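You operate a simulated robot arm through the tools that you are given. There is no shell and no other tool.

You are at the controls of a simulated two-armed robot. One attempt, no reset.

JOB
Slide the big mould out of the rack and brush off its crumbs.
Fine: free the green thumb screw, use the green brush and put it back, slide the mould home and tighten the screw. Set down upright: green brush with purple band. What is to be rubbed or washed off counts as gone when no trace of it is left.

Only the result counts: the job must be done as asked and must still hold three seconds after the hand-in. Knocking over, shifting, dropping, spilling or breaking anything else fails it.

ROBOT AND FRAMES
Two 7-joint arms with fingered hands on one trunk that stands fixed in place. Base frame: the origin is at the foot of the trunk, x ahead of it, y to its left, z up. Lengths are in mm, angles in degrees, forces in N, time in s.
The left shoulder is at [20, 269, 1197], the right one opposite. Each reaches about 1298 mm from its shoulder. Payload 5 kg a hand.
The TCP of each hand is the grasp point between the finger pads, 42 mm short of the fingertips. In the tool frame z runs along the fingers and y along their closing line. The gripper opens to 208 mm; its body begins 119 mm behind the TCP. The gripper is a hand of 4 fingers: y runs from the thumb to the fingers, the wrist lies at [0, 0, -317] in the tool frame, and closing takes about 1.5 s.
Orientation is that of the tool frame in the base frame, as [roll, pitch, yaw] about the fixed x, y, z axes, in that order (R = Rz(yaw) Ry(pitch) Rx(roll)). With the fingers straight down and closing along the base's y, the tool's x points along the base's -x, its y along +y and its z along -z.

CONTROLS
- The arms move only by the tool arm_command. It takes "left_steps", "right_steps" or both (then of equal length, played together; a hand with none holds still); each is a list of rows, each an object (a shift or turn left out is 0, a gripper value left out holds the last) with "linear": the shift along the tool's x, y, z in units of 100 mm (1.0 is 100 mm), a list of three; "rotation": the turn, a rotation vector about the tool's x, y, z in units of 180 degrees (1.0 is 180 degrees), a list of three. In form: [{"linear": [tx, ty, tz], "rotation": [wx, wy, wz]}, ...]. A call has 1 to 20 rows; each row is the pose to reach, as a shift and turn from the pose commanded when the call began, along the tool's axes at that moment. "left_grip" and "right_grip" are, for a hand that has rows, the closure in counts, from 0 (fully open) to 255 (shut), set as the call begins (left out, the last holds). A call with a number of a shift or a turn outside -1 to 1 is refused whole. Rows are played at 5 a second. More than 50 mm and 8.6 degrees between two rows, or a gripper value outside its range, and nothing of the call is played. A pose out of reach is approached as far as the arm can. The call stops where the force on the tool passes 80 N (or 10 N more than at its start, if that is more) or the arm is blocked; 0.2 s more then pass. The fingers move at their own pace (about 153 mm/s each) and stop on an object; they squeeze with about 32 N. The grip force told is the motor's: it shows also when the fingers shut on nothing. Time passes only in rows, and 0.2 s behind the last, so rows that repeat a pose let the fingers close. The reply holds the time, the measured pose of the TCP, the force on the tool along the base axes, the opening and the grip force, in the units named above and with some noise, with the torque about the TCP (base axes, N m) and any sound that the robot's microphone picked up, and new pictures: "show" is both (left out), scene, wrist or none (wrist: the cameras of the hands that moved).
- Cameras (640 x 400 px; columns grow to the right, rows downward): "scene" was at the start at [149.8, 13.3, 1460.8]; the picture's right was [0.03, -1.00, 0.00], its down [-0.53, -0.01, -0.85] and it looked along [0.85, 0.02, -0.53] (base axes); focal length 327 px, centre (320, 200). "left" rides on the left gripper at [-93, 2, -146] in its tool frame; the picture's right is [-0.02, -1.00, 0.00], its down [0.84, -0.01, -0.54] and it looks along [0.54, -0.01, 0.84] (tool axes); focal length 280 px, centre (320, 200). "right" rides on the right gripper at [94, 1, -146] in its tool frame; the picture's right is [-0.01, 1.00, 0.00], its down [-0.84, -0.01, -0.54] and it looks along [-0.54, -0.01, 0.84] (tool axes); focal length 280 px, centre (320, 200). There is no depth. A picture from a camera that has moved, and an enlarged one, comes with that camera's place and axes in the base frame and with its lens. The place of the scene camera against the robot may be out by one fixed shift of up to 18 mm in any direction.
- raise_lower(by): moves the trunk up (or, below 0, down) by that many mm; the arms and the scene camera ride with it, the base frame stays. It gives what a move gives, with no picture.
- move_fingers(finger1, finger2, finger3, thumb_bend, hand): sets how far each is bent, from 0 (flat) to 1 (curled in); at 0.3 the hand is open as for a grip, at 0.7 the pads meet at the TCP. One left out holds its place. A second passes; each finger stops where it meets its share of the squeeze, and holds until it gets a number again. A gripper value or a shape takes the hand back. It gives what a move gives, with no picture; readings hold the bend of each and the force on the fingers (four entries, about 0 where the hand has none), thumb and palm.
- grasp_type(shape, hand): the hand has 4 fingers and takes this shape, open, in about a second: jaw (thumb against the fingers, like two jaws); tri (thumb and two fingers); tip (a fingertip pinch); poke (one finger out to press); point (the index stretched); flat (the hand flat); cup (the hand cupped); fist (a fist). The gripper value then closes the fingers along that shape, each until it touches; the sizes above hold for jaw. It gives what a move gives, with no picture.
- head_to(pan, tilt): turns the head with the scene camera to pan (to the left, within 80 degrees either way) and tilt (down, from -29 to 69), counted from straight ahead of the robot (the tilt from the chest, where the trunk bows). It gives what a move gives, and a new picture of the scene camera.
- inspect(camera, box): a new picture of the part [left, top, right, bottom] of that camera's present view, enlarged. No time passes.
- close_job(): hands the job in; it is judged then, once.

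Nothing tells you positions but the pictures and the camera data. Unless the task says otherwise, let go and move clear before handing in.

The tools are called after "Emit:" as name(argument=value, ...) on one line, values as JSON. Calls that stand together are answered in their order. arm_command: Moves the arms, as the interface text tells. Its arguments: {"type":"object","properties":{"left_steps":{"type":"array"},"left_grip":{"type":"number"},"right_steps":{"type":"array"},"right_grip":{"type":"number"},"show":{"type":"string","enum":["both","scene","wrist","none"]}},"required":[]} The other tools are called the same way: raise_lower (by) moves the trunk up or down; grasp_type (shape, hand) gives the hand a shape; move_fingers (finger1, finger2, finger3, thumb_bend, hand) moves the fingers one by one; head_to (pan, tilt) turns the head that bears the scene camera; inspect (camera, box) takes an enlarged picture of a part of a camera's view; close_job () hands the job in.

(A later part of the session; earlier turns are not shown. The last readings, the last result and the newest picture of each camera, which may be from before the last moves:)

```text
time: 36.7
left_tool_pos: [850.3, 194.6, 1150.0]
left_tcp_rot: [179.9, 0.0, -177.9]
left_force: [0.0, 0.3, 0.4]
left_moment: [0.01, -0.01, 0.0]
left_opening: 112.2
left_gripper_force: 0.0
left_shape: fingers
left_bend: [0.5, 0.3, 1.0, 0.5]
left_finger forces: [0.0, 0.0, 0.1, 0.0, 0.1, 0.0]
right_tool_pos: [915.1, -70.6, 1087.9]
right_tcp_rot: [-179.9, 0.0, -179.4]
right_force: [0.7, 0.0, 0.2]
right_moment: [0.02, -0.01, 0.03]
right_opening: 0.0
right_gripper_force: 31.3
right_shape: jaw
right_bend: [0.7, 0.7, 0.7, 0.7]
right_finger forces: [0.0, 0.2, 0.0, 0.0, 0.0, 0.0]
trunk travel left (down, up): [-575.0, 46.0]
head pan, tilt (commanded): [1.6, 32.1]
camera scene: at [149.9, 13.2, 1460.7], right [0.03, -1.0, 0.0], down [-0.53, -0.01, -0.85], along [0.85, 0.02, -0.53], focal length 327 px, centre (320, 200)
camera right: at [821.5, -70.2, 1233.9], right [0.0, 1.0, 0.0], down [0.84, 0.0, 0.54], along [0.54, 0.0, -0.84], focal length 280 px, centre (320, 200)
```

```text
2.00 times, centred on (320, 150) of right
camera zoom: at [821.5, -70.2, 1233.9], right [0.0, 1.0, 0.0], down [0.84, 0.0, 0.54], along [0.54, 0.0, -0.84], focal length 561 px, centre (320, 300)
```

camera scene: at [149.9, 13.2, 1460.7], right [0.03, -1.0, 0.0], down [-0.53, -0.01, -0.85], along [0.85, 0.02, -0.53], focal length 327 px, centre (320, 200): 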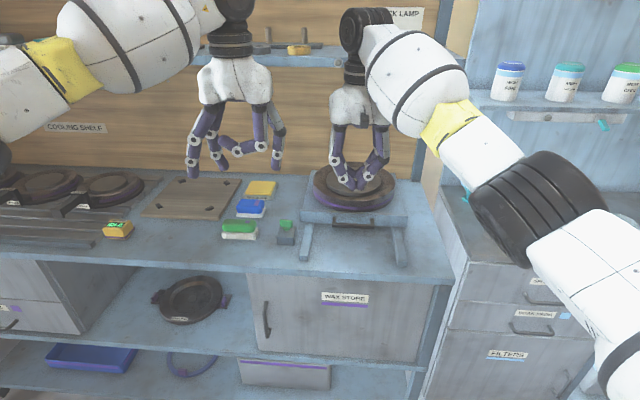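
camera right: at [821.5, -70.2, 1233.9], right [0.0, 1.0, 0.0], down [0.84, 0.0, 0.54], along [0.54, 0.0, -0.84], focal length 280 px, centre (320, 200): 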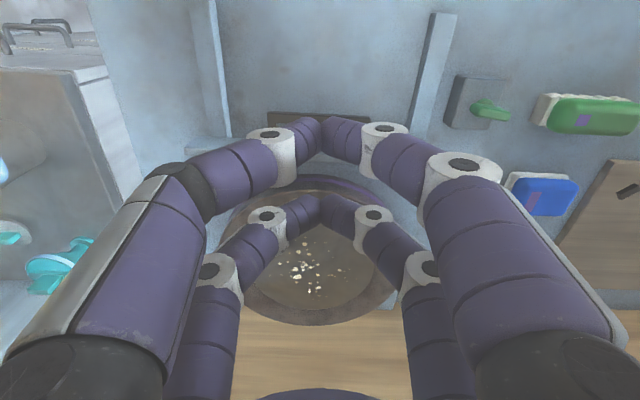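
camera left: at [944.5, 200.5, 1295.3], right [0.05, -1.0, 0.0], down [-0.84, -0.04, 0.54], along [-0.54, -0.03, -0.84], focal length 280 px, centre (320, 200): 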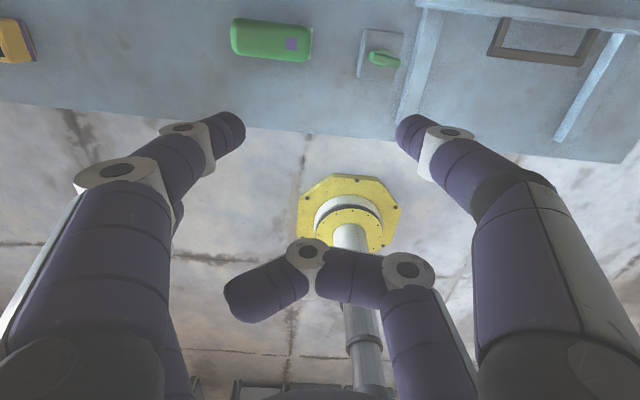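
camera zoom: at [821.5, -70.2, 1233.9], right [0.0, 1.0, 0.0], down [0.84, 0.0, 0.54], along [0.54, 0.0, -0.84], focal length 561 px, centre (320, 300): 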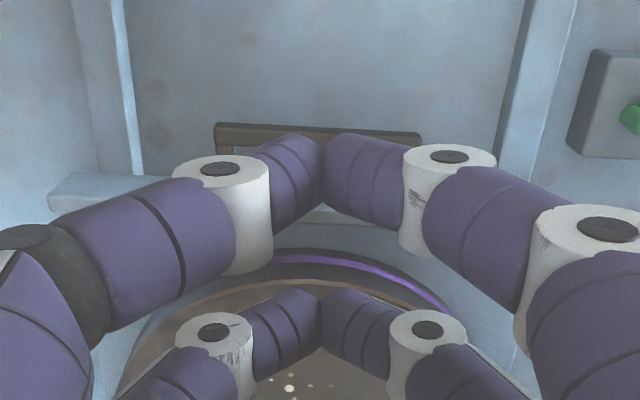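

Both finger pairs are closed and the TCP is right above the bar gap. I'll descend straight in two stages, watching for contact.

Emit:
arm_command(right_steps=[{"linear": [0, 0, 0.25]}, {"linear": [0, 0, 0.5]}, {"linear": [0, 0, 0.75]}, {"linear": [0, 0, 1.0]}, {"linear": [0, 0, 1.0]}, {"linear": [0, 0, 1.0]}], show="both")

Emit:
inspect(camera="scene", box=[300, 150, 420, 250])

Emit:
inspect(camera="right", box=[200, 50, 440, 250])

```text
time: 38.1
left_tool_pos: [851.6, 193.7, 1148.9]
left_tcp_rot: [-180.0, 0.0, -178.0]
left_force: [-0.5, -0.7, 0.6]
left_moment: [-0.01, -0.02, 0.01]
left_opening: 112.2
left_gripper_force: 0.0
left_shape: fingers
left_bend: [0.5, 0.3, 1.0, 0.5]
left_finger forces: [0.1, 0.1, 0.0, 0.0, 0.0, 0.0]
right_tool_pos: [915.8, -70.3, 989.4]
right_tcp_rot: [-180.0, 0.0, -179.3]
right_force: [0.1, 0.4, -0.8]
right_moment: [0.0, 0.03, -0.03]
right_opening: 0.0
right_gripper_force: 31.9
right_shape: jaw
right_bend: [0.7, 0.7, 0.7, 0.7]
right_finger forces: [0.0, 0.1, 0.1, 0.1, 0.1, 0.0]
trunk travel left (down, up): [-575.0, 46.0]
head pan, tilt (commanded): [1.6, 32.1]
camera scene: at [150.0, 13.3, 1460.7], right [0.03, -1.0, 0.0], down [-0.53, -0.01, -0.85], along [0.85, 0.02, -0.53], focal length 327 px, centre (320, 200)
camera right: at [822.5, -70.0, 1134.5], right [0.0, 1.0, 0.0], down [0.84, 0.0, 0.54], along [0.54, 0.0, -0.84], focal length 280 px, centre (320, 200)
```

scene: 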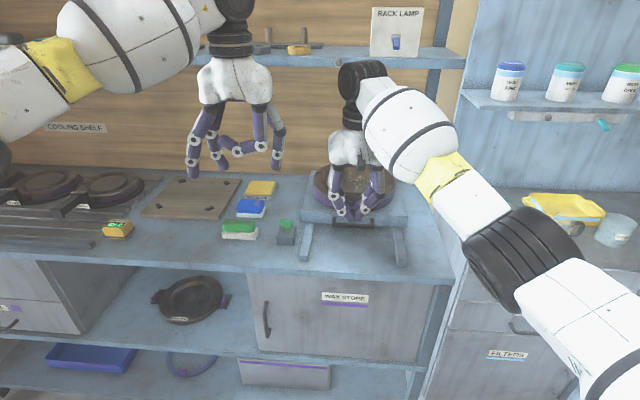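
right: 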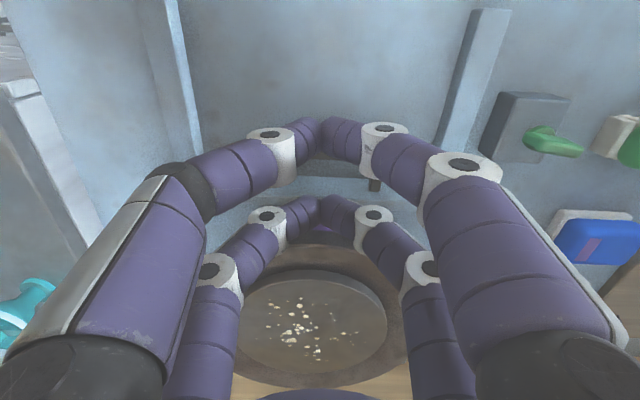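

```text
4.00 times, centred on (360, 200) of scene
camera zoom: at [150.0, 13.3, 1460.7], right [0.03, -1.0, 0.0], down [-0.53, -0.01, -0.85], along [0.85, 0.02, -0.53], focal length 1308 px, centre (160, 200)
```

zoom: 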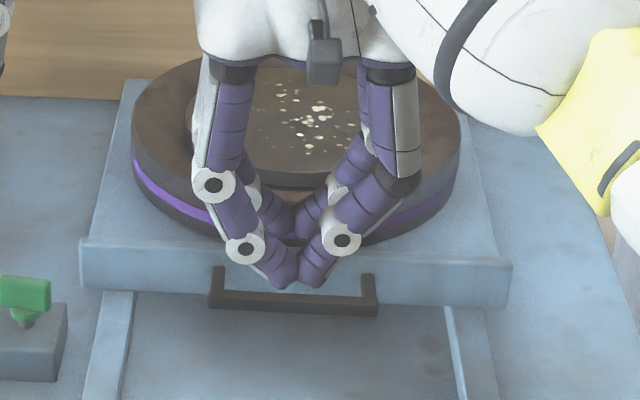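

```text
2.00 times, centred on (320, 150) of right
camera zoom: at [822.5, -70.0, 1134.5], right [0.0, 1.0, 0.0], down [0.84, 0.0, 0.54], along [0.54, 0.0, -0.84], focal length 561 px, centre (320, 300)
```

zoom: 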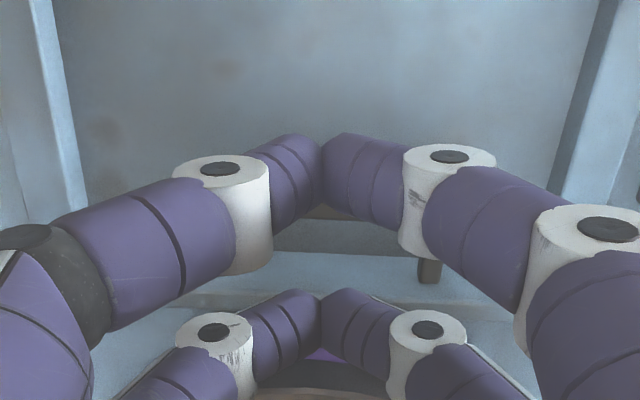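

Everything lines up; the gap behind the bar is about 38 mm. I'll insert down to z ≈ 918, gently.

Emit:
arm_command(right_steps=[{"linear": [-0.02, 0, 0.15]}, {"linear": [-0.02, 0, 0.3]}, {"linear": [-0.02, 0, 0.45]}, {"linear": [-0.02, 0, 0.6]}, {"linear": [-0.02, 0, 0.71]}, {"linear": [-0.02, 0, 0.71]}], show="both")

Emit:
inspect(camera="scene", box=[300, 150, 420, 250])

Emit:
inspect(camera="right", box=[200, 50, 440, 250])

```text
time: 39.0
left_tool_pos: [848.5, 193.4, 1151.0]
left_tcp_rot: [-180.0, 0.1, -178.1]
left_force: [1.3, 0.9, -0.6]
left_moment: [-0.08, 0.11, 0.03]
left_opening: 112.4
left_gripper_force: 0.1
left_shape: fingers
left_bend: [0.5, 0.3, 1.0, 0.5]
left_finger forces: [0.1, 0.0, 0.1, 0.0, 0.0, 0.0]
right_tool_pos: [919.2, -72.4, 961.1]
right_tcp_rot: [180.0, 1.2, -179.3]
right_force: [-32.7, -15.3, 40.8]
right_moment: [-0.64, -0.03, -0.31]
right_opening: 0.0
right_gripper_force: 32.2
right_shape: jaw
right_bend: [0.7, 0.7, 0.72, 0.7]
right_finger forces: [0.0, 0.0, 0.1, 0.0, 0.0, 0.1]
trunk travel left (down, up): [-575.0, 46.0]
head pan, tilt (commanded): [1.6, 32.1]
stopped in row 4 (right hand): the force on the tool passed its limit at 91 N (the readings are from after the stop); the commanded pose is now the measured one
camera scene: at [145.9, 13.3, 1461.2], right [0.03, -1.0, 0.0], down [-0.53, -0.01, -0.85], along [0.85, 0.02, -0.53], focal length 327 px, centre (320, 200)
camera right: at [822.4, -72.2, 1105.0], right [0.0, 1.0, 0.0], down [0.83, 0.0, 0.55], along [0.55, 0.0, -0.83], focal length 280 px, centre (320, 200)
```

scene: 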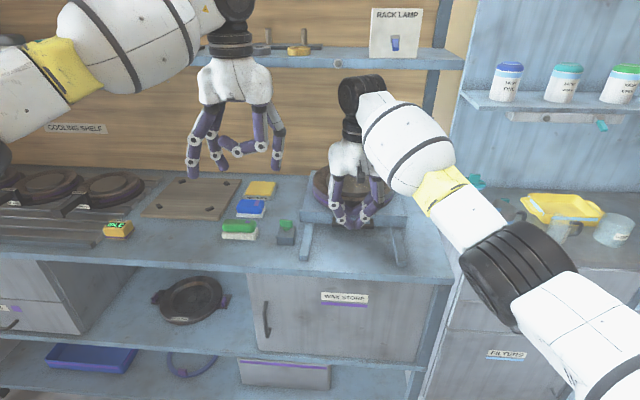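
right: 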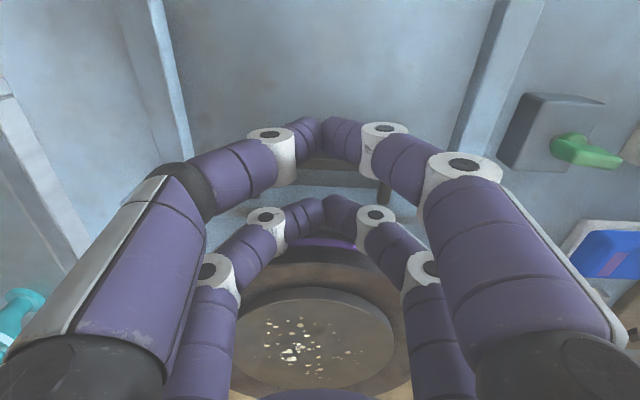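

```text
4.00 times, centred on (360, 200) of scene
camera zoom: at [145.9, 13.3, 1461.2], right [0.03, -1.0, 0.0], down [-0.53, -0.01, -0.85], along [0.85, 0.02, -0.53], focal length 1308 px, centre (160, 200)
```

zoom: 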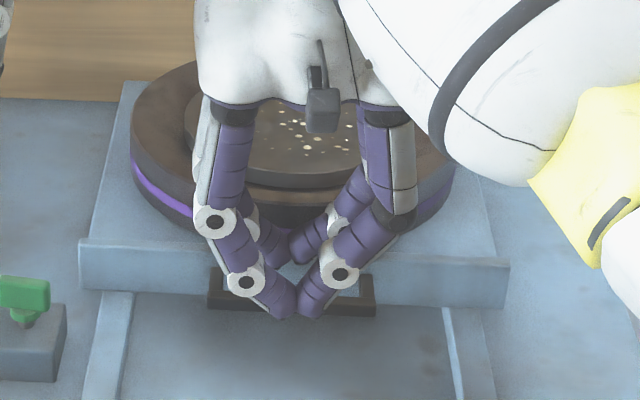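

```text
2.00 times, centred on (320, 150) of right
camera zoom: at [822.4, -72.2, 1105.0], right [0.0, 1.0, 0.0], down [0.83, 0.0, 0.55], along [0.55, 0.0, -0.83], focal length 561 px, centre (320, 300)
```

zoom: 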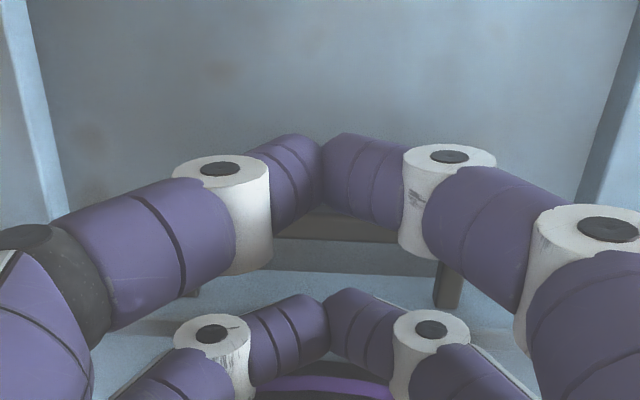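

The far finger pair met the plate's top edge at z ≈ 906, so I'm a few millimetres too far forward. I'll back up, shift 6 mm toward the robot, and look again from above.

Emit:
arm_command(right_steps=[{"linear": [0, 0, -0.1]}, {"linear": [0.03, -0.02, -0.25]}, {"linear": [0.06, -0.02, -0.25]}, {"linear": [0.06, -0.02, -0.25]}], show="wrist")

Emit:
inspect(camera="right", box=[260, 100, 380, 200])

Emit:
inspect(camera="scene", box=[320, 170, 400, 240])

```text
time: 40.0
left_tool_pos: [850.2, 194.2, 1150.1]
left_tcp_rot: [180.0, 0.0, -177.9]
left_force: [-0.9, -0.5, 0.2]
left_moment: [0.01, -0.05, 0.02]
left_opening: 112.6
left_gripper_force: 0.0
left_shape: fingers
left_bend: [0.5, 0.3, 1.0, 0.5]
left_finger forces: [0.0, 0.0, 0.0, 0.0, 0.0, 0.1]
right_tool_pos: [915.7, -73.5, 979.1]
right_tcp_rot: [179.9, 0.9, -179.3]
right_force: [0.0, -0.5, 0.9]
right_moment: [0.0, -0.03, 0.0]
right_opening: 0.0
right_gripper_force: 32.4
right_shape: jaw
right_bend: [0.7, 0.7, 0.7, 0.7]
right_finger forces: [0.1, 0.0, 0.0, 0.0, 0.0, 0.0]
trunk travel left (down, up): [-575.0, 46.0]
head pan, tilt (commanded): [1.6, 32.1]
camera right: at [819.5, -73.1, 1123.6], right [0.0, 1.0, 0.0], down [0.83, 0.0, 0.55], along [0.55, 0.0, -0.83], focal length 280 px, centre (320, 200)
```

right: 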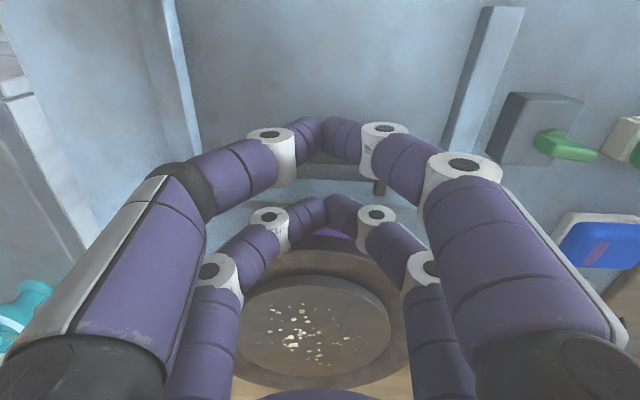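

```text
4.00 times, centred on (320, 150) of right
camera zoom: at [819.5, -73.1, 1123.6], right [0.0, 1.0, 0.0], down [0.83, 0.0, 0.55], along [0.55, 0.0, -0.83], focal length 1122 px, centre (320, 400)
```

zoom: 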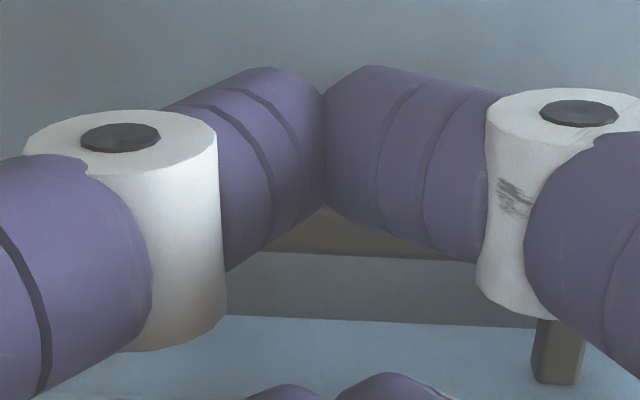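

```text
5.71 times, centred on (360, 205) of scene
camera zoom: at [149.3, 13.3, 1460.8], right [0.03, -1.0, 0.0], down [-0.53, -0.01, -0.85], along [0.85, 0.02, -0.53], focal length 1869 px, centre (91, 171)
```

zoom: 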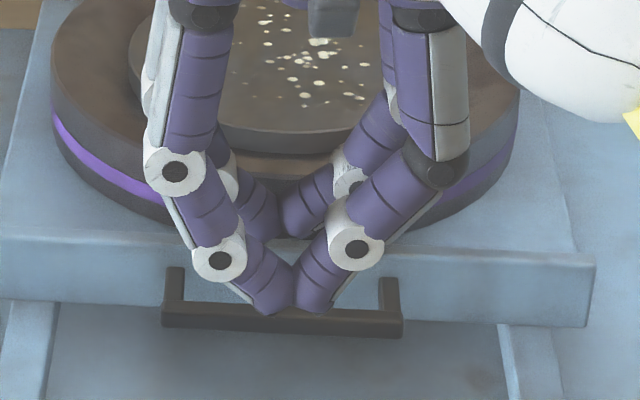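

The finger pairs seem to sit ±33 mm from the TCP. To check the clearance from the side, I'll open the left hand and turn it so its camera looks along -y at the handle.

Emit:
grasp_type(hand="left", shape="jaw")

Emit:
arm_command(left_steps=[{"linear": [-0.05, 0, 0.05], "rotation": [0, 0, -0.0444]}, {"linear": [-0.1, 0, 0.1], "rotation": [0, 0, -0.0889]}, {"linear": [-0.15, 0, 0.15], "rotation": [0, 0, -0.1333]}, {"linear": [-0.2, 0, 0.2], "rotation": [0, 0, -0.1778]}, {"linear": [-0.25, 0, 0.25], "rotation": [0, 0, -0.2222]}, {"linear": [-0.3, 0, 0.3], "rotation": [0, 0, -0.2667]}, {"linear": [-0.35, 0, 0.35], "rotation": [0, 0, -0.3111]}, {"linear": [-0.4, 0, 0.4], "rotation": [0, 0, -0.3556]}, {"linear": [-0.45, 0, 0.45], "rotation": [0, 0, -0.4]}, {"linear": [-0.5, 0, 0.5], "rotation": [0, 0, -0.4444]}, {"linear": [-0.55, 0, 0.55], "rotation": [0, 0, -0.4889]}, {"linear": [-0.55, 0, 0.55], "rotation": [0, 0, -0.4889]}], right_steps=[{"linear": [0, 0, 0]}, {"linear": [0.01, 0, 0], "rotation": [0, 0.005, 0]}, {"linear": [0.02, 0, 0], "rotation": [0, 0.005, 0]}, {"linear": [0.03, 0, 0], "rotation": [0, 0.005, 0]}, {"linear": [0.04, 0, 0], "rotation": [0, 0.005, 0]}, {"linear": [0.05, 0, 0], "rotation": [0, 0.005, 0]}, {"linear": [0.06, 0, 0], "rotation": [0, 0.005, 0]}, {"linear": [0.06, 0, 0], "rotation": [0, 0.005, 0]}, {"linear": [0.06, 0, 0], "rotation": [0, 0.005, 0]}, {"linear": [0.06, 0, 0], "rotation": [0, 0.005, 0]}, {"linear": [0.06, 0, 0], "rotation": [0, 0.005, 0]}, {"linear": [0.06, 0, 0], "rotation": [0, 0.005, 0]}], show="both")

Emit:
inspect(camera="left", box=[220, 180, 420, 320])

```text
time: 40.9
left_tool_pos: [851.0, 195.0, 1149.7]
left_tcp_rot: [179.9, 0.0, -178.1]
left_force: [-0.4, -0.4, 0.9]
left_moment: [0.0, 0.0, -0.01]
left_opening: 208.2
left_gripper_force: 0.1
left_shape: jaw
left_bend: [0.3, 0.3, 0.3, 0.3]
left_finger forces: [0.0, 0.0, 0.0, 0.0, 0.1, 0.1]
right_tool_pos: [915.3, -74.1, 980.1]
right_tcp_rot: [179.9, 0.9, -179.3]
right_force: [-0.1, 0.1, -0.3]
right_moment: [-0.02, 0.01, 0.01]
right_opening: 0.0
right_gripper_force: 31.9
right_shape: jaw
right_bend: [0.7, 0.7, 0.7, 0.7]
right_finger forces: [0.0, 0.0, 0.0, 0.0, 0.0, 0.1]
trunk travel left (down, up): [-575.0, 46.0]
head pan, tilt (commanded): [1.6, 32.1]
```

```text
time: 43.5
left_tool_pos: [905.9, 196.1, 1095.1]
left_tcp_rot: [179.9, 0.0, -89.9]
left_force: [-0.4, -0.9, -0.4]
left_moment: [0.01, -0.02, -0.01]
left_opening: 208.1
left_gripper_force: 0.0
left_shape: jaw
left_bend: [0.3, 0.3, 0.3, 0.3]
left_finger forces: [0.0, 0.0, 0.0, 0.1, 0.0, 0.0]
right_tool_pos: [909.4, -73.6, 979.0]
right_tcp_rot: [179.9, 0.0, -179.3]
right_force: [-0.5, -0.7, 0.0]
right_moment: [-0.02, 0.0, 0.05]
right_opening: 0.0
right_gripper_force: 31.6
right_shape: jaw
right_bend: [0.7, 0.7, 0.7, 0.7]
right_finger forces: [0.0, 0.1, 0.1, 0.0, 0.0, 0.1]
trunk travel left (down, up): [-575.0, 46.0]
head pan, tilt (commanded): [1.6, 32.1]
camera scene: at [149.7, 13.3, 1460.8], right [0.03, -1.0, 0.0], down [-0.53, -0.01, -0.85], along [0.85, 0.02, -0.53], focal length 327 px, centre (320, 200)
camera right: at [815.9, -73.4, 1124.4], right [0.0, 1.0, 0.0], down [0.84, 0.0, 0.54], along [0.54, 0.0, -0.84], focal length 280 px, centre (320, 200)
camera left: at [904.3, 291.0, 1241.0], right [1.0, 0.02, 0.0], down [0.01, -0.84, 0.54], along [0.01, -0.54, -0.84], focal length 280 px, centre (320, 200)
```

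scene: 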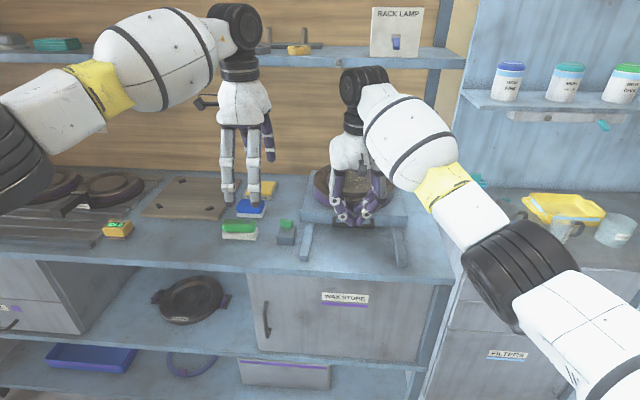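
right: 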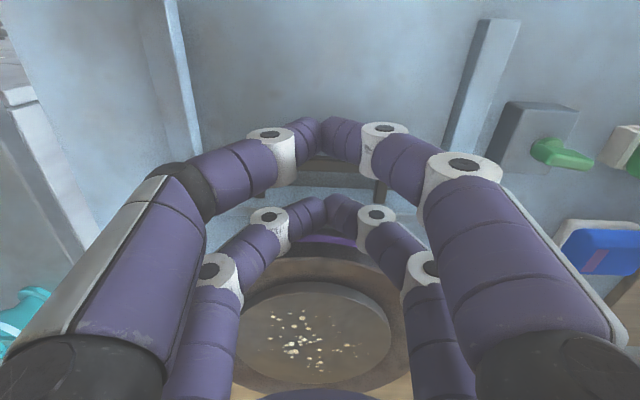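
left: 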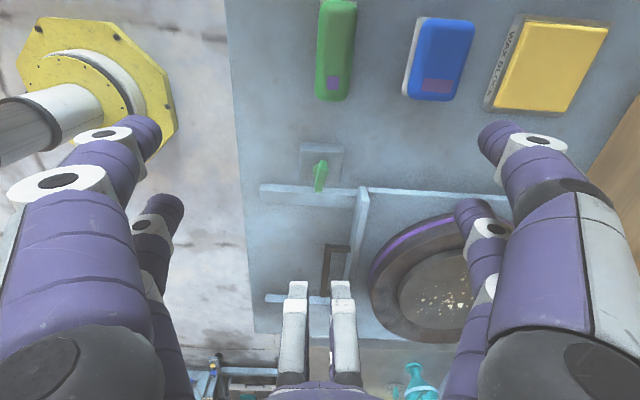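

```text
2.86 times, centred on (320, 250) of left
camera zoom: at [904.3, 291.0, 1241.0], right [1.0, 0.02, 0.0], down [0.01, -0.84, 0.54], along [0.01, -0.54, -0.84], focal length 801 px, centre (320, 57)
```

zoom: 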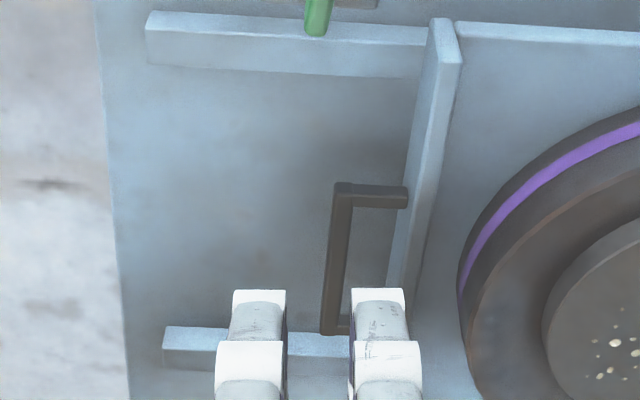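

This side view shows the bench is turned about -2.7° and things sit ~18 mm higher than I thought: bar at z ≈ 904, gap behind it x 928–957 at y = -73. The far pair should now be centred in the gap, so I'll descend gently.

Emit:
arm_command(right_steps=[{"linear": [0, 0.03, 0.1]}, {"linear": [0, 0.03, 0.2]}, {"linear": [0, 0.03, 0.3]}, {"linear": [0, 0.03, 0.3]}], show="none")

Emit:
inspect(camera="left", box=[220, 180, 420, 320])

Emit:
inspect(camera="scene", box=[320, 170, 400, 240])

```text
time: 44.5
left_tool_pos: [905.7, 197.2, 1095.9]
left_tcp_rot: [180.0, -0.1, -90.0]
left_force: [0.7, 0.3, 0.1]
left_moment: [0.03, -0.02, 0.0]
left_opening: 208.0
left_gripper_force: 0.1
left_shape: jaw
left_bend: [0.3, 0.3, 0.3, 0.3]
left_finger forces: [0.0, 0.0, 0.1, 0.1, 0.0, 0.0]
right_tool_pos: [907.1, -70.7, 948.5]
right_tcp_rot: [179.9, 0.0, -179.4]
right_force: [-0.1, -0.7, -1.4]
right_moment: [-0.01, -0.04, -0.03]
right_opening: 0.0
right_gripper_force: 32.0
right_shape: jaw
right_bend: [0.7, 0.7, 0.7, 0.7]
right_finger forces: [0.1, 0.0, 0.1, 0.0, 0.1, 0.0]
trunk travel left (down, up): [-575.0, 46.0]
head pan, tilt (commanded): [1.6, 32.1]
```

```text
2.86 times, centred on (320, 250) of left
camera zoom: at [904.3, 290.9, 1241.2], right [1.0, 0.01, 0.0], down [0.01, -0.84, 0.54], along [0.01, -0.54, -0.84], focal length 801 px, centre (320, 57)
```

zoom: 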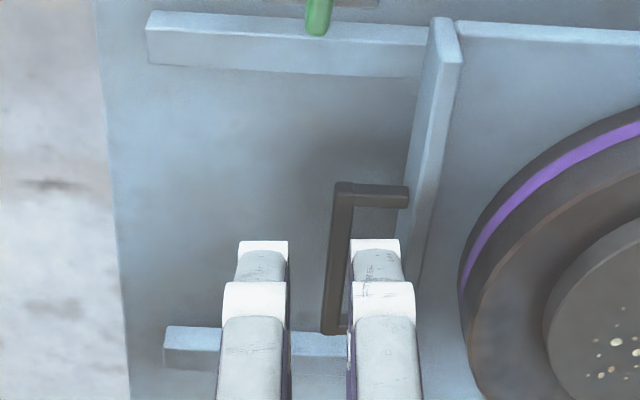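

```text
5.71 times, centred on (360, 205) of scene
camera zoom: at [149.6, 13.3, 1460.8], right [0.03, -1.0, 0.0], down [-0.53, -0.01, -0.85], along [0.85, 0.02, -0.53], focal length 1869 px, centre (91, 171)
```

zoom: 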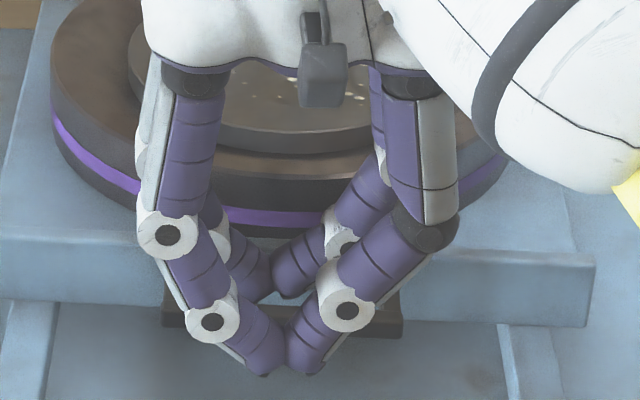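

No contact — the far pair is slipping in behind the bar. I'll go down another 18 mm.

Emit:
arm_command(right_steps=[{"linear": [0, 0, 0.06]}, {"linear": [0, 0, 0.12]}, {"linear": [0, 0, 0.19]}, {"linear": [0, 0, 0.19]}], show="none")

Emit:
inspect(camera="left", box=[220, 180, 420, 320])

Emit:
inspect(camera="scene", box=[320, 170, 400, 240])

```text
time: 45.5
left_tool_pos: [905.4, 196.0, 1093.6]
left_tcp_rot: [180.0, 0.1, -90.0]
left_force: [-0.5, -0.6, -0.1]
left_moment: [0.0, -0.03, -0.01]
left_opening: 207.9
left_gripper_force: 0.1
left_shape: jaw
left_bend: [0.3, 0.3, 0.3, 0.3]
left_finger forces: [0.0, 0.0, 0.0, 0.0, 0.0, 0.0]
right_tool_pos: [908.8, -70.8, 929.8]
right_tcp_rot: [180.0, 0.0, -179.3]
right_force: [1.8, -0.3, 1.0]
right_moment: [0.03, -0.06, -0.03]
right_opening: 0.0
right_gripper_force: 32.0
right_shape: jaw
right_bend: [0.7, 0.7, 0.7, 0.7]
right_finger forces: [0.1, 0.1, 0.0, 0.0, 0.0, 0.1]
trunk travel left (down, up): [-575.0, 46.0]
head pan, tilt (commanded): [1.6, 32.1]
```

```text
2.86 times, centred on (320, 250) of left
camera zoom: at [904.5, 290.9, 1241.0], right [1.0, 0.01, 0.0], down [0.01, -0.84, 0.54], along [0.01, -0.54, -0.84], focal length 801 px, centre (320, 57)
```

zoom: 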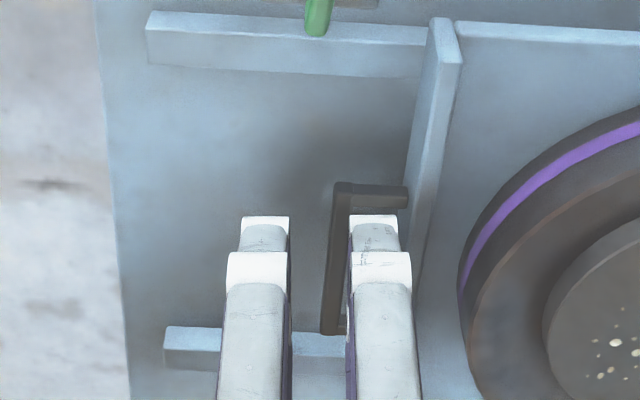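

```text
5.71 times, centred on (360, 205) of scene
camera zoom: at [149.8, 13.3, 1460.8], right [0.03, -1.0, 0.0], down [-0.53, -0.01, -0.85], along [0.85, 0.02, -0.53], focal length 1869 px, centre (91, 171)
```

zoom: 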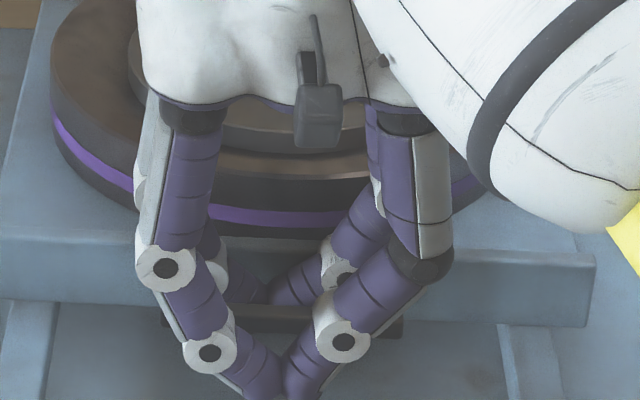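

The far pair is behind the bar. Now a gentle test pull of 25 mm toward the robot along the rail direction.

Emit:
arm_command(right_steps=[{"linear": [0.06, 0.003, 0]}, {"linear": [0.12, 0.006, 0]}, {"linear": [0.18, 0.009, 0]}, {"linear": [0.25, 0.012, 0]}, {"linear": [0.25, 0.012, 0]}], show="scene")

Emit:
inspect(camera="left", box=[220, 180, 420, 320])

```text
time: 46.7
left_tool_pos: [906.0, 196.3, 1095.1]
left_tcp_rot: [180.0, 0.0, -90.0]
left_force: [-0.3, 0.2, -0.8]
left_moment: [0.0, -0.01, -0.04]
left_opening: 207.8
left_gripper_force: 0.0
left_shape: jaw
left_bend: [0.3, 0.3, 0.3, 0.3]
left_finger forces: [0.0, 0.0, 0.1, 0.1, 0.0, 0.1]
right_tool_pos: [882.9, -69.2, 928.4]
right_tcp_rot: [179.9, 0.0, -179.3]
right_force: [-1.6, 0.0, 0.5]
right_moment: [-0.05, 0.01, -0.05]
right_opening: 0.0
right_gripper_force: 31.9
right_shape: jaw
right_bend: [0.7, 0.7, 0.7, 0.7]
right_finger forces: [0.1, 0.0, 1.5, 0.0, 0.0, 0.0]
trunk travel left (down, up): [-575.0, 46.0]
head pan, tilt (commanded): [1.6, 32.1]
camera scene: at [149.7, 13.3, 1460.7], right [0.03, -1.0, 0.0], down [-0.53, -0.01, -0.85], along [0.85, 0.02, -0.53], focal length 327 px, centre (320, 200)
```

scene: 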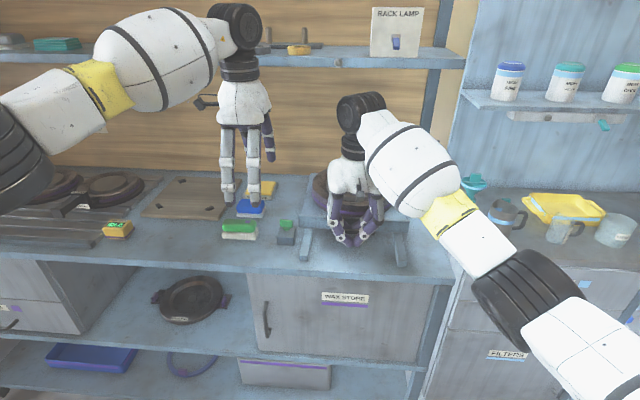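

```text
2.86 times, centred on (320, 250) of left
camera zoom: at [904.4, 291.0, 1241.0], right [1.0, 0.01, 0.0], down [0.01, -0.84, 0.54], along [0.01, -0.54, -0.84], focal length 801 px, centre (320, 57)
```

zoom: 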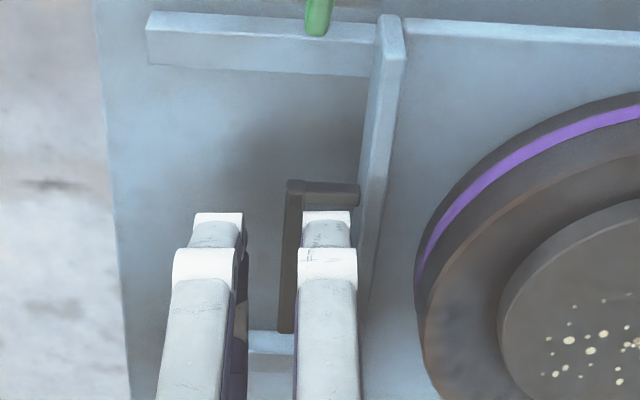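

It slides freely with almost no force, so the screw is released. I'll keep pulling in moderate steps.

Emit:
arm_command(right_steps=[{"linear": [0.12, 0.006, 0]}, {"linear": [0.24, 0.013, 0]}, {"linear": [0.36, 0.02, 0]}, {"linear": [0.48, 0.026, 0]}, {"linear": [0.6, 0.033, 0]}, {"linear": [0.6, 0.033, 0]}], show="scene")

Emit:
inspect(camera="left", box=[120, 120, 420, 320])

```text
time: 48.1
left_tool_pos: [906.4, 195.4, 1094.2]
left_tcp_rot: [-180.0, 0.0, -90.0]
left_force: [-0.2, 0.3, 0.1]
left_moment: [0.0, 0.02, 0.0]
left_opening: 207.8
left_gripper_force: 0.2
left_shape: jaw
left_bend: [0.3, 0.3, 0.3, 0.3]
left_finger forces: [0.1, 0.0, 0.1, 0.0, 0.0, 0.0]
right_tool_pos: [823.8, -65.6, 929.1]
right_tcp_rot: [179.9, 0.0, -179.3]
right_force: [-0.3, -0.1, -0.1]
right_moment: [-0.01, 0.03, -0.06]
right_opening: 0.1
right_gripper_force: 32.1
right_shape: jaw
right_bend: [0.7, 0.7, 0.7, 0.7]
right_finger forces: [0.0, 0.0, 1.2, 0.0, 0.0, 0.0]
trunk travel left (down, up): [-575.0, 46.0]
head pan, tilt (commanded): [1.6, 32.1]
camera scene: at [149.9, 13.3, 1460.7], right [0.03, -1.0, 0.0], down [-0.53, -0.01, -0.85], along [0.85, 0.02, -0.53], focal length 327 px, centre (320, 200)
```

scene: 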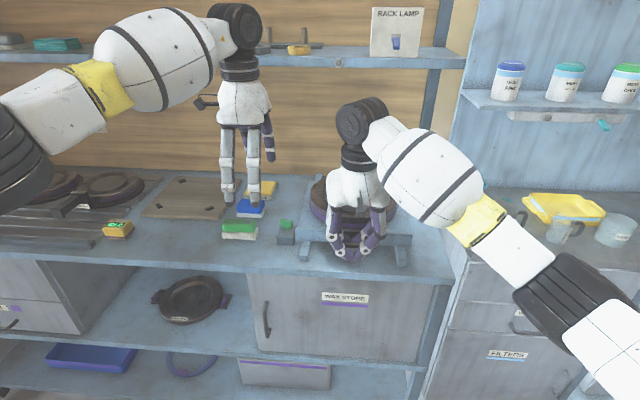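

```text
2.00 times, centred on (270, 220) of left
camera zoom: at [904.5, 290.9, 1240.9], right [1.0, 0.01, 0.0], down [0.01, -0.84, 0.54], along [0.01, -0.54, -0.84], focal length 561 px, centre (420, 160)
```

zoom: 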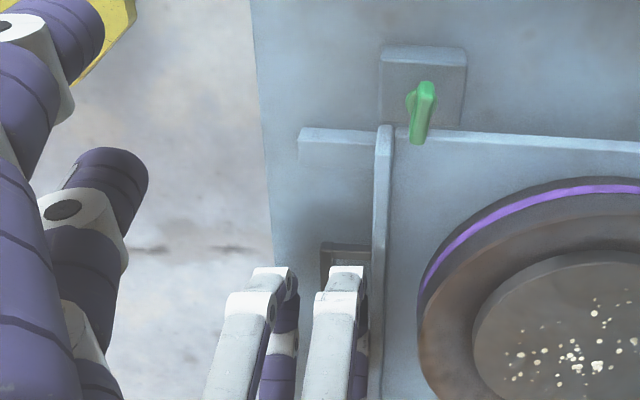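

About 80 mm out with no resistance. I'll continue in smaller steps until I feel the end stop.

Emit:
arm_command(right_steps=[{"linear": [0.08, 0.005, 0]}, {"linear": [0.16, 0.009, 0]}, {"linear": [0.24, 0.014, 0]}, {"linear": [0.32, 0.018, 0]}, {"linear": [0.4, 0.022, 0]}, {"linear": [0.4, 0.022, 0]}], show="scene")

Emit:
inspect(camera="left", box=[120, 120, 420, 320])

```text
time: 49.5
left_tool_pos: [905.5, 198.3, 1093.9]
left_tcp_rot: [-180.0, 0.1, -90.0]
left_force: [-0.2, 1.2, -0.7]
left_moment: [0.02, 0.04, -0.04]
left_opening: 208.1
left_gripper_force: 0.0
left_shape: jaw
left_bend: [0.3, 0.3, 0.3, 0.3]
left_finger forces: [0.0, 0.1, 0.1, 0.0, 0.0, 0.0]
right_tool_pos: [783.8, -64.6, 929.5]
right_tcp_rot: [-180.0, -0.1, -179.3]
right_force: [-0.9, 0.2, 0.6]
right_moment: [-0.04, -0.03, -0.07]
right_opening: 0.1
right_gripper_force: 32.2
right_shape: jaw
right_bend: [0.7, 0.7, 0.7, 0.7]
right_finger forces: [0.0, 0.0, 1.3, 0.0, 0.0, 0.0]
trunk travel left (down, up): [-575.0, 46.0]
head pan, tilt (commanded): [1.6, 32.1]
camera scene: at [149.9, 13.3, 1460.7], right [0.03, -1.0, 0.0], down [-0.53, -0.01, -0.85], along [0.85, 0.02, -0.53], focal length 327 px, centre (320, 200)
```

scene: 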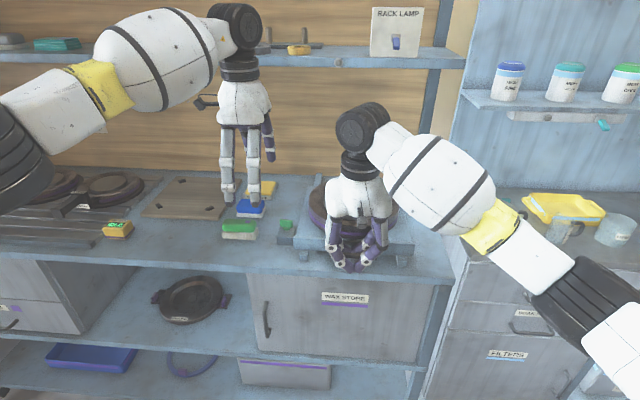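

```text
2.00 times, centred on (270, 220) of left
camera zoom: at [904.5, 290.9, 1240.9], right [1.0, 0.01, 0.0], down [0.01, -0.84, 0.54], along [0.01, -0.54, -0.84], focal length 561 px, centre (420, 160)
```

zoom: 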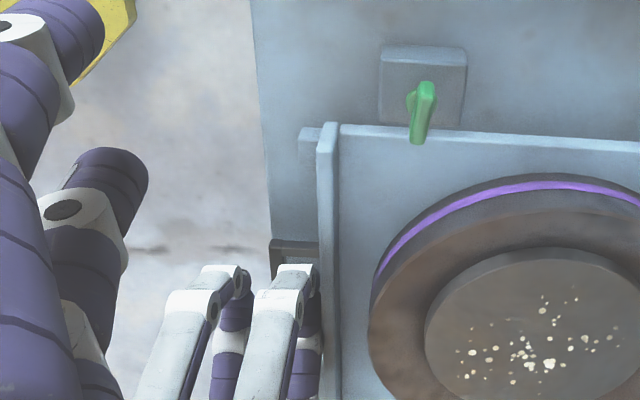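

About 120 mm out, near the rails' front ends. I'll ease a little further with fine steps to see if there is a stop.

Emit:
arm_command(right_steps=[{"linear": [0.04, 0.002, 0]}, {"linear": [0.08, 0.005, 0]}, {"linear": [0.12, 0.007, 0]}, {"linear": [0.16, 0.009, 0]}, {"linear": [0.16, 0.009, 0]}], show="none")

Emit:
inspect(camera="left", box=[120, 120, 420, 320])

```text
time: 50.7
left_tool_pos: [905.9, 196.9, 1095.4]
left_tcp_rot: [-180.0, -0.1, -90.0]
left_force: [-0.9, -0.1, 0.2]
left_moment: [-0.02, 0.0, 0.0]
left_opening: 208.0
left_gripper_force: 0.0
left_shape: jaw
left_bend: [0.3, 0.3, 0.3, 0.3]
left_finger forces: [0.0, 0.0, 0.0, 0.1, 0.1, 0.1]
right_tool_pos: [767.6, -65.0, 928.0]
right_tcp_rot: [179.9, 0.0, -179.2]
right_force: [-1.1, 0.3, 0.5]
right_moment: [-0.02, -0.04, 0.01]
right_opening: 0.0
right_gripper_force: 31.9
right_shape: jaw
right_bend: [0.7, 0.7, 0.7, 0.7]
right_finger forces: [0.1, 0.0, 0.8, 0.1, 0.0, 0.0]
trunk travel left (down, up): [-575.0, 46.0]
head pan, tilt (commanded): [1.6, 32.1]
```

```text
2.00 times, centred on (270, 220) of left
camera zoom: at [904.3, 291.0, 1241.0], right [1.0, 0.01, 0.0], down [0.01, -0.84, 0.54], along [0.01, -0.54, -0.84], focal length 561 px, centre (420, 160)
```

zoom: 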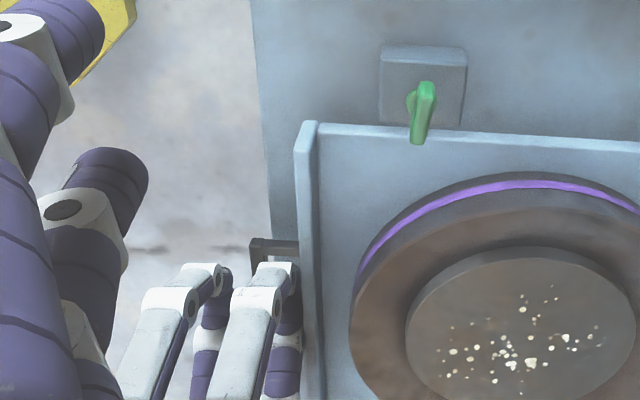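

Still no stop at ~136 mm. I'll ease on another 20 mm.

Emit:
arm_command(right_steps=[{"linear": [0.05, 0.003, 0]}, {"linear": [0.1, 0.006, 0]}, {"linear": [0.15, 0.009, 0]}, {"linear": [0.2, 0.012, 0]}, {"linear": [0.2, 0.012, 0]}], show="none")

Emit:
inspect(camera="left", box=[120, 120, 420, 320])

Emit:
inspect(camera="scene", box=[260, 160, 440, 300])

```text
time: 51.9
left_tool_pos: [906.0, 197.9, 1095.5]
left_tcp_rot: [180.0, 0.0, -90.0]
left_force: [-0.2, 0.3, 0.2]
left_moment: [-0.01, 0.0, 0.0]
left_opening: 207.7
left_gripper_force: 0.0
left_shape: jaw
left_bend: [0.3, 0.3, 0.3, 0.3]
left_finger forces: [0.0, 0.0, 0.1, 0.0, 0.1, 0.0]
right_tool_pos: [748.3, -63.3, 928.8]
right_tcp_rot: [179.9, -0.1, -179.3]
right_force: [0.0, -0.1, -0.3]
right_moment: [-0.01, -0.01, -0.05]
right_opening: 0.0
right_gripper_force: 32.1
right_shape: jaw
right_bend: [0.7, 0.7, 0.7, 0.7]
right_finger forces: [0.1, 0.0, 0.5, 0.0, 0.1, 0.0]
trunk travel left (down, up): [-575.0, 46.0]
head pan, tilt (commanded): [1.6, 32.1]
```

```text
2.00 times, centred on (270, 220) of left
camera zoom: at [904.4, 290.9, 1241.0], right [1.0, 0.01, 0.0], down [0.01, -0.84, 0.54], along [0.01, -0.54, -0.84], focal length 561 px, centre (420, 160)
```

zoom: 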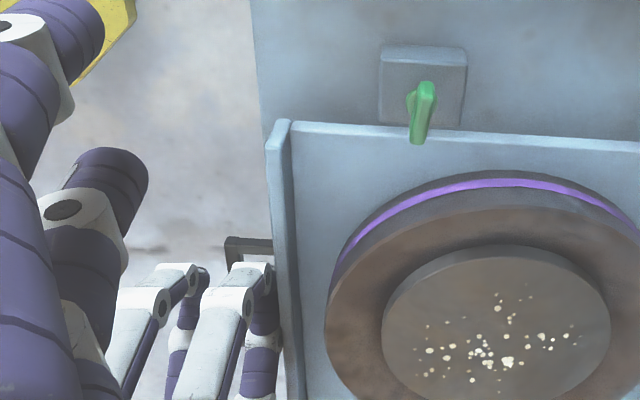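

```text
2.86 times, centred on (350, 230) of scene
camera zoom: at [149.8, 13.3, 1460.7], right [0.03, -1.0, 0.0], down [-0.53, -0.01, -0.85], along [0.85, 0.02, -0.53], focal length 934 px, centre (234, 114)
```

zoom: 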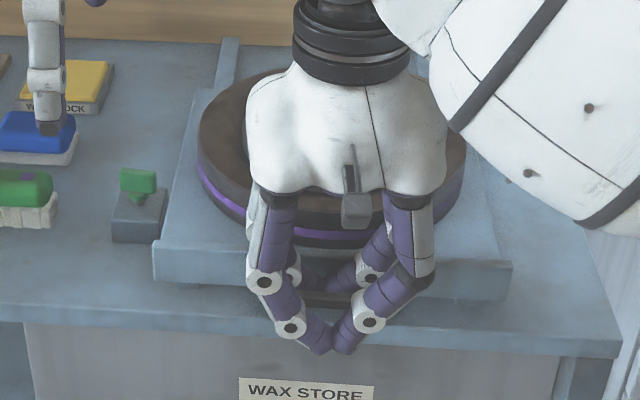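

About 156 mm out and still free. I'll continue carefully another 40 mm in search of the stop; the carriage is still well supported.

Emit:
arm_command(right_steps=[{"linear": [0.05, 0.003, 0]}, {"linear": [0.1, 0.006, 0]}, {"linear": [0.15, 0.009, 0]}, {"linear": [0.2, 0.012, 0]}, {"linear": [0.25, 0.015, 0]}, {"linear": [0.3, 0.018, 0]}, {"linear": [0.35, 0.02, 0]}, {"linear": [0.4, 0.023, 0]}, {"linear": [0.4, 0.023, 0]}], show="none")

Emit:
inspect(camera="left", box=[120, 120, 420, 320])

Emit:
inspect(camera="scene", box=[260, 160, 440, 300])

```text
time: 53.9
left_tool_pos: [905.8, 196.8, 1094.4]
left_tcp_rot: [-179.9, 0.0, -90.1]
left_force: [0.4, -0.3, 0.4]
left_moment: [0.01, 0.0, 0.02]
left_opening: 207.7
left_gripper_force: 0.1
left_shape: jaw
left_bend: [0.3, 0.3, 0.3, 0.3]
left_finger forces: [0.0, 0.1, 0.0, 0.0, 0.1, 0.0]
right_tool_pos: [707.6, -61.5, 930.6]
right_tcp_rot: [179.9, 0.0, -179.3]
right_force: [-0.6, -0.1, -0.3]
right_moment: [-0.04, 0.0, 0.0]
right_opening: 0.1
right_gripper_force: 31.9
right_shape: jaw
right_bend: [0.7, 0.7, 0.7, 0.7]
right_finger forces: [0.0, 0.0, 1.0, 0.0, 0.0, 0.0]
trunk travel left (down, up): [-575.0, 46.0]
head pan, tilt (commanded): [1.6, 32.1]
```

```text
2.00 times, centred on (270, 220) of left
camera zoom: at [904.4, 291.0, 1241.0], right [1.0, 0.01, 0.0], down [0.01, -0.84, 0.54], along [0.01, -0.54, -0.84], focal length 561 px, centre (420, 160)
```

zoom: 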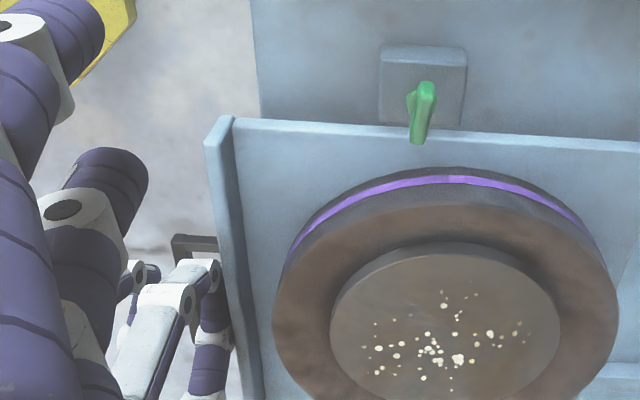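

```text
2.86 times, centred on (350, 230) of scene
camera zoom: at [149.8, 13.3, 1460.7], right [0.03, -1.0, 0.0], down [-0.53, -0.01, -0.85], along [0.85, 0.02, -0.53], focal length 934 px, centre (234, 114)
```

zoom: 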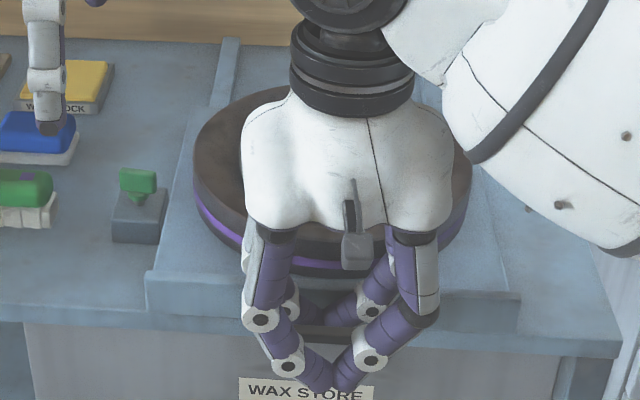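

Now ~196 mm out, and the crumbs are at about x = 925. I'll try a further 40 mm for the stop.

Emit:
arm_command(right_steps=[{"linear": [0.05, 0.003, 0]}, {"linear": [0.1, 0.006, 0]}, {"linear": [0.15, 0.009, 0]}, {"linear": [0.2, 0.012, 0]}, {"linear": [0.25, 0.015, 0]}, {"linear": [0.3, 0.018, 0]}, {"linear": [0.35, 0.02, 0]}, {"linear": [0.4, 0.023, 0]}, {"linear": [0.4, 0.023, 0]}], show="scene")

Emit:
inspect(camera="left", box=[120, 120, 420, 320])

```text
time: 55.9
left_tool_pos: [905.8, 196.9, 1095.0]
left_tcp_rot: [180.0, 0.0, -90.0]
left_force: [-0.1, -0.6, 0.3]
left_moment: [0.02, -0.03, -0.02]
left_opening: 208.0
left_gripper_force: 0.1
left_shape: jaw
left_bend: [0.3, 0.3, 0.3, 0.3]
left_finger forces: [0.1, 0.0, 0.0, 0.2, 0.0, 0.0]
right_tool_pos: [668.1, -60.1, 929.9]
right_tcp_rot: [179.9, 0.0, -179.3]
right_force: [5.4, 0.0, -0.2]
right_moment: [0.02, -0.13, -0.12]
right_opening: 0.1
right_gripper_force: 32.1
right_shape: jaw
right_bend: [0.7, 0.7, 0.7, 0.7]
right_finger forces: [0.0, 0.0, 0.1, 0.0, 0.1, 0.0]
trunk travel left (down, up): [-575.0, 46.0]
head pan, tilt (commanded): [1.6, 32.1]
camera scene: at [150.2, 13.3, 1460.7], right [0.03, -1.0, 0.0], down [-0.53, -0.01, -0.85], along [0.85, 0.02, -0.53], focal length 327 px, centre (320, 200)
```

scene: 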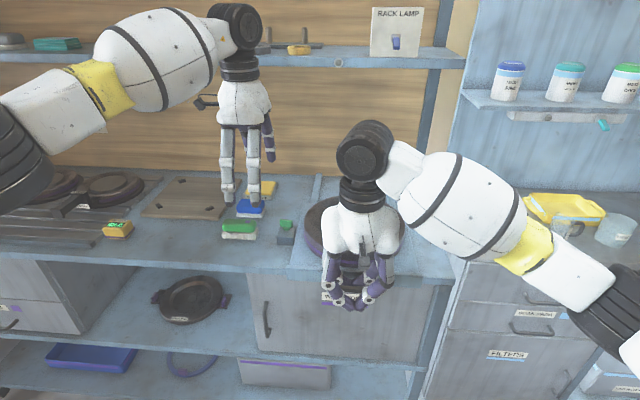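

```text
2.00 times, centred on (270, 220) of left
camera zoom: at [904.7, 291.0, 1240.7], right [1.0, 0.01, 0.0], down [0.01, -0.84, 0.54], along [0.01, -0.54, -0.84], focal length 561 px, centre (420, 160)
```

zoom: 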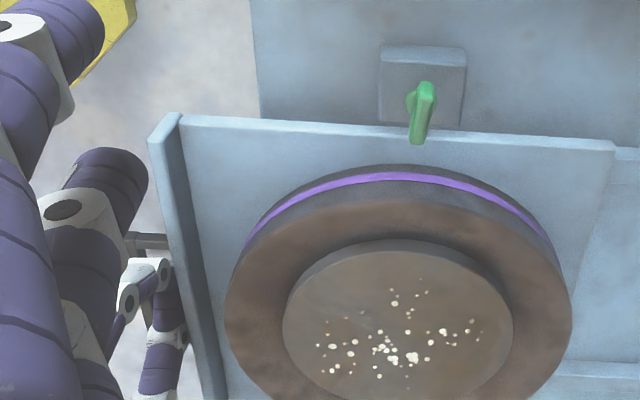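

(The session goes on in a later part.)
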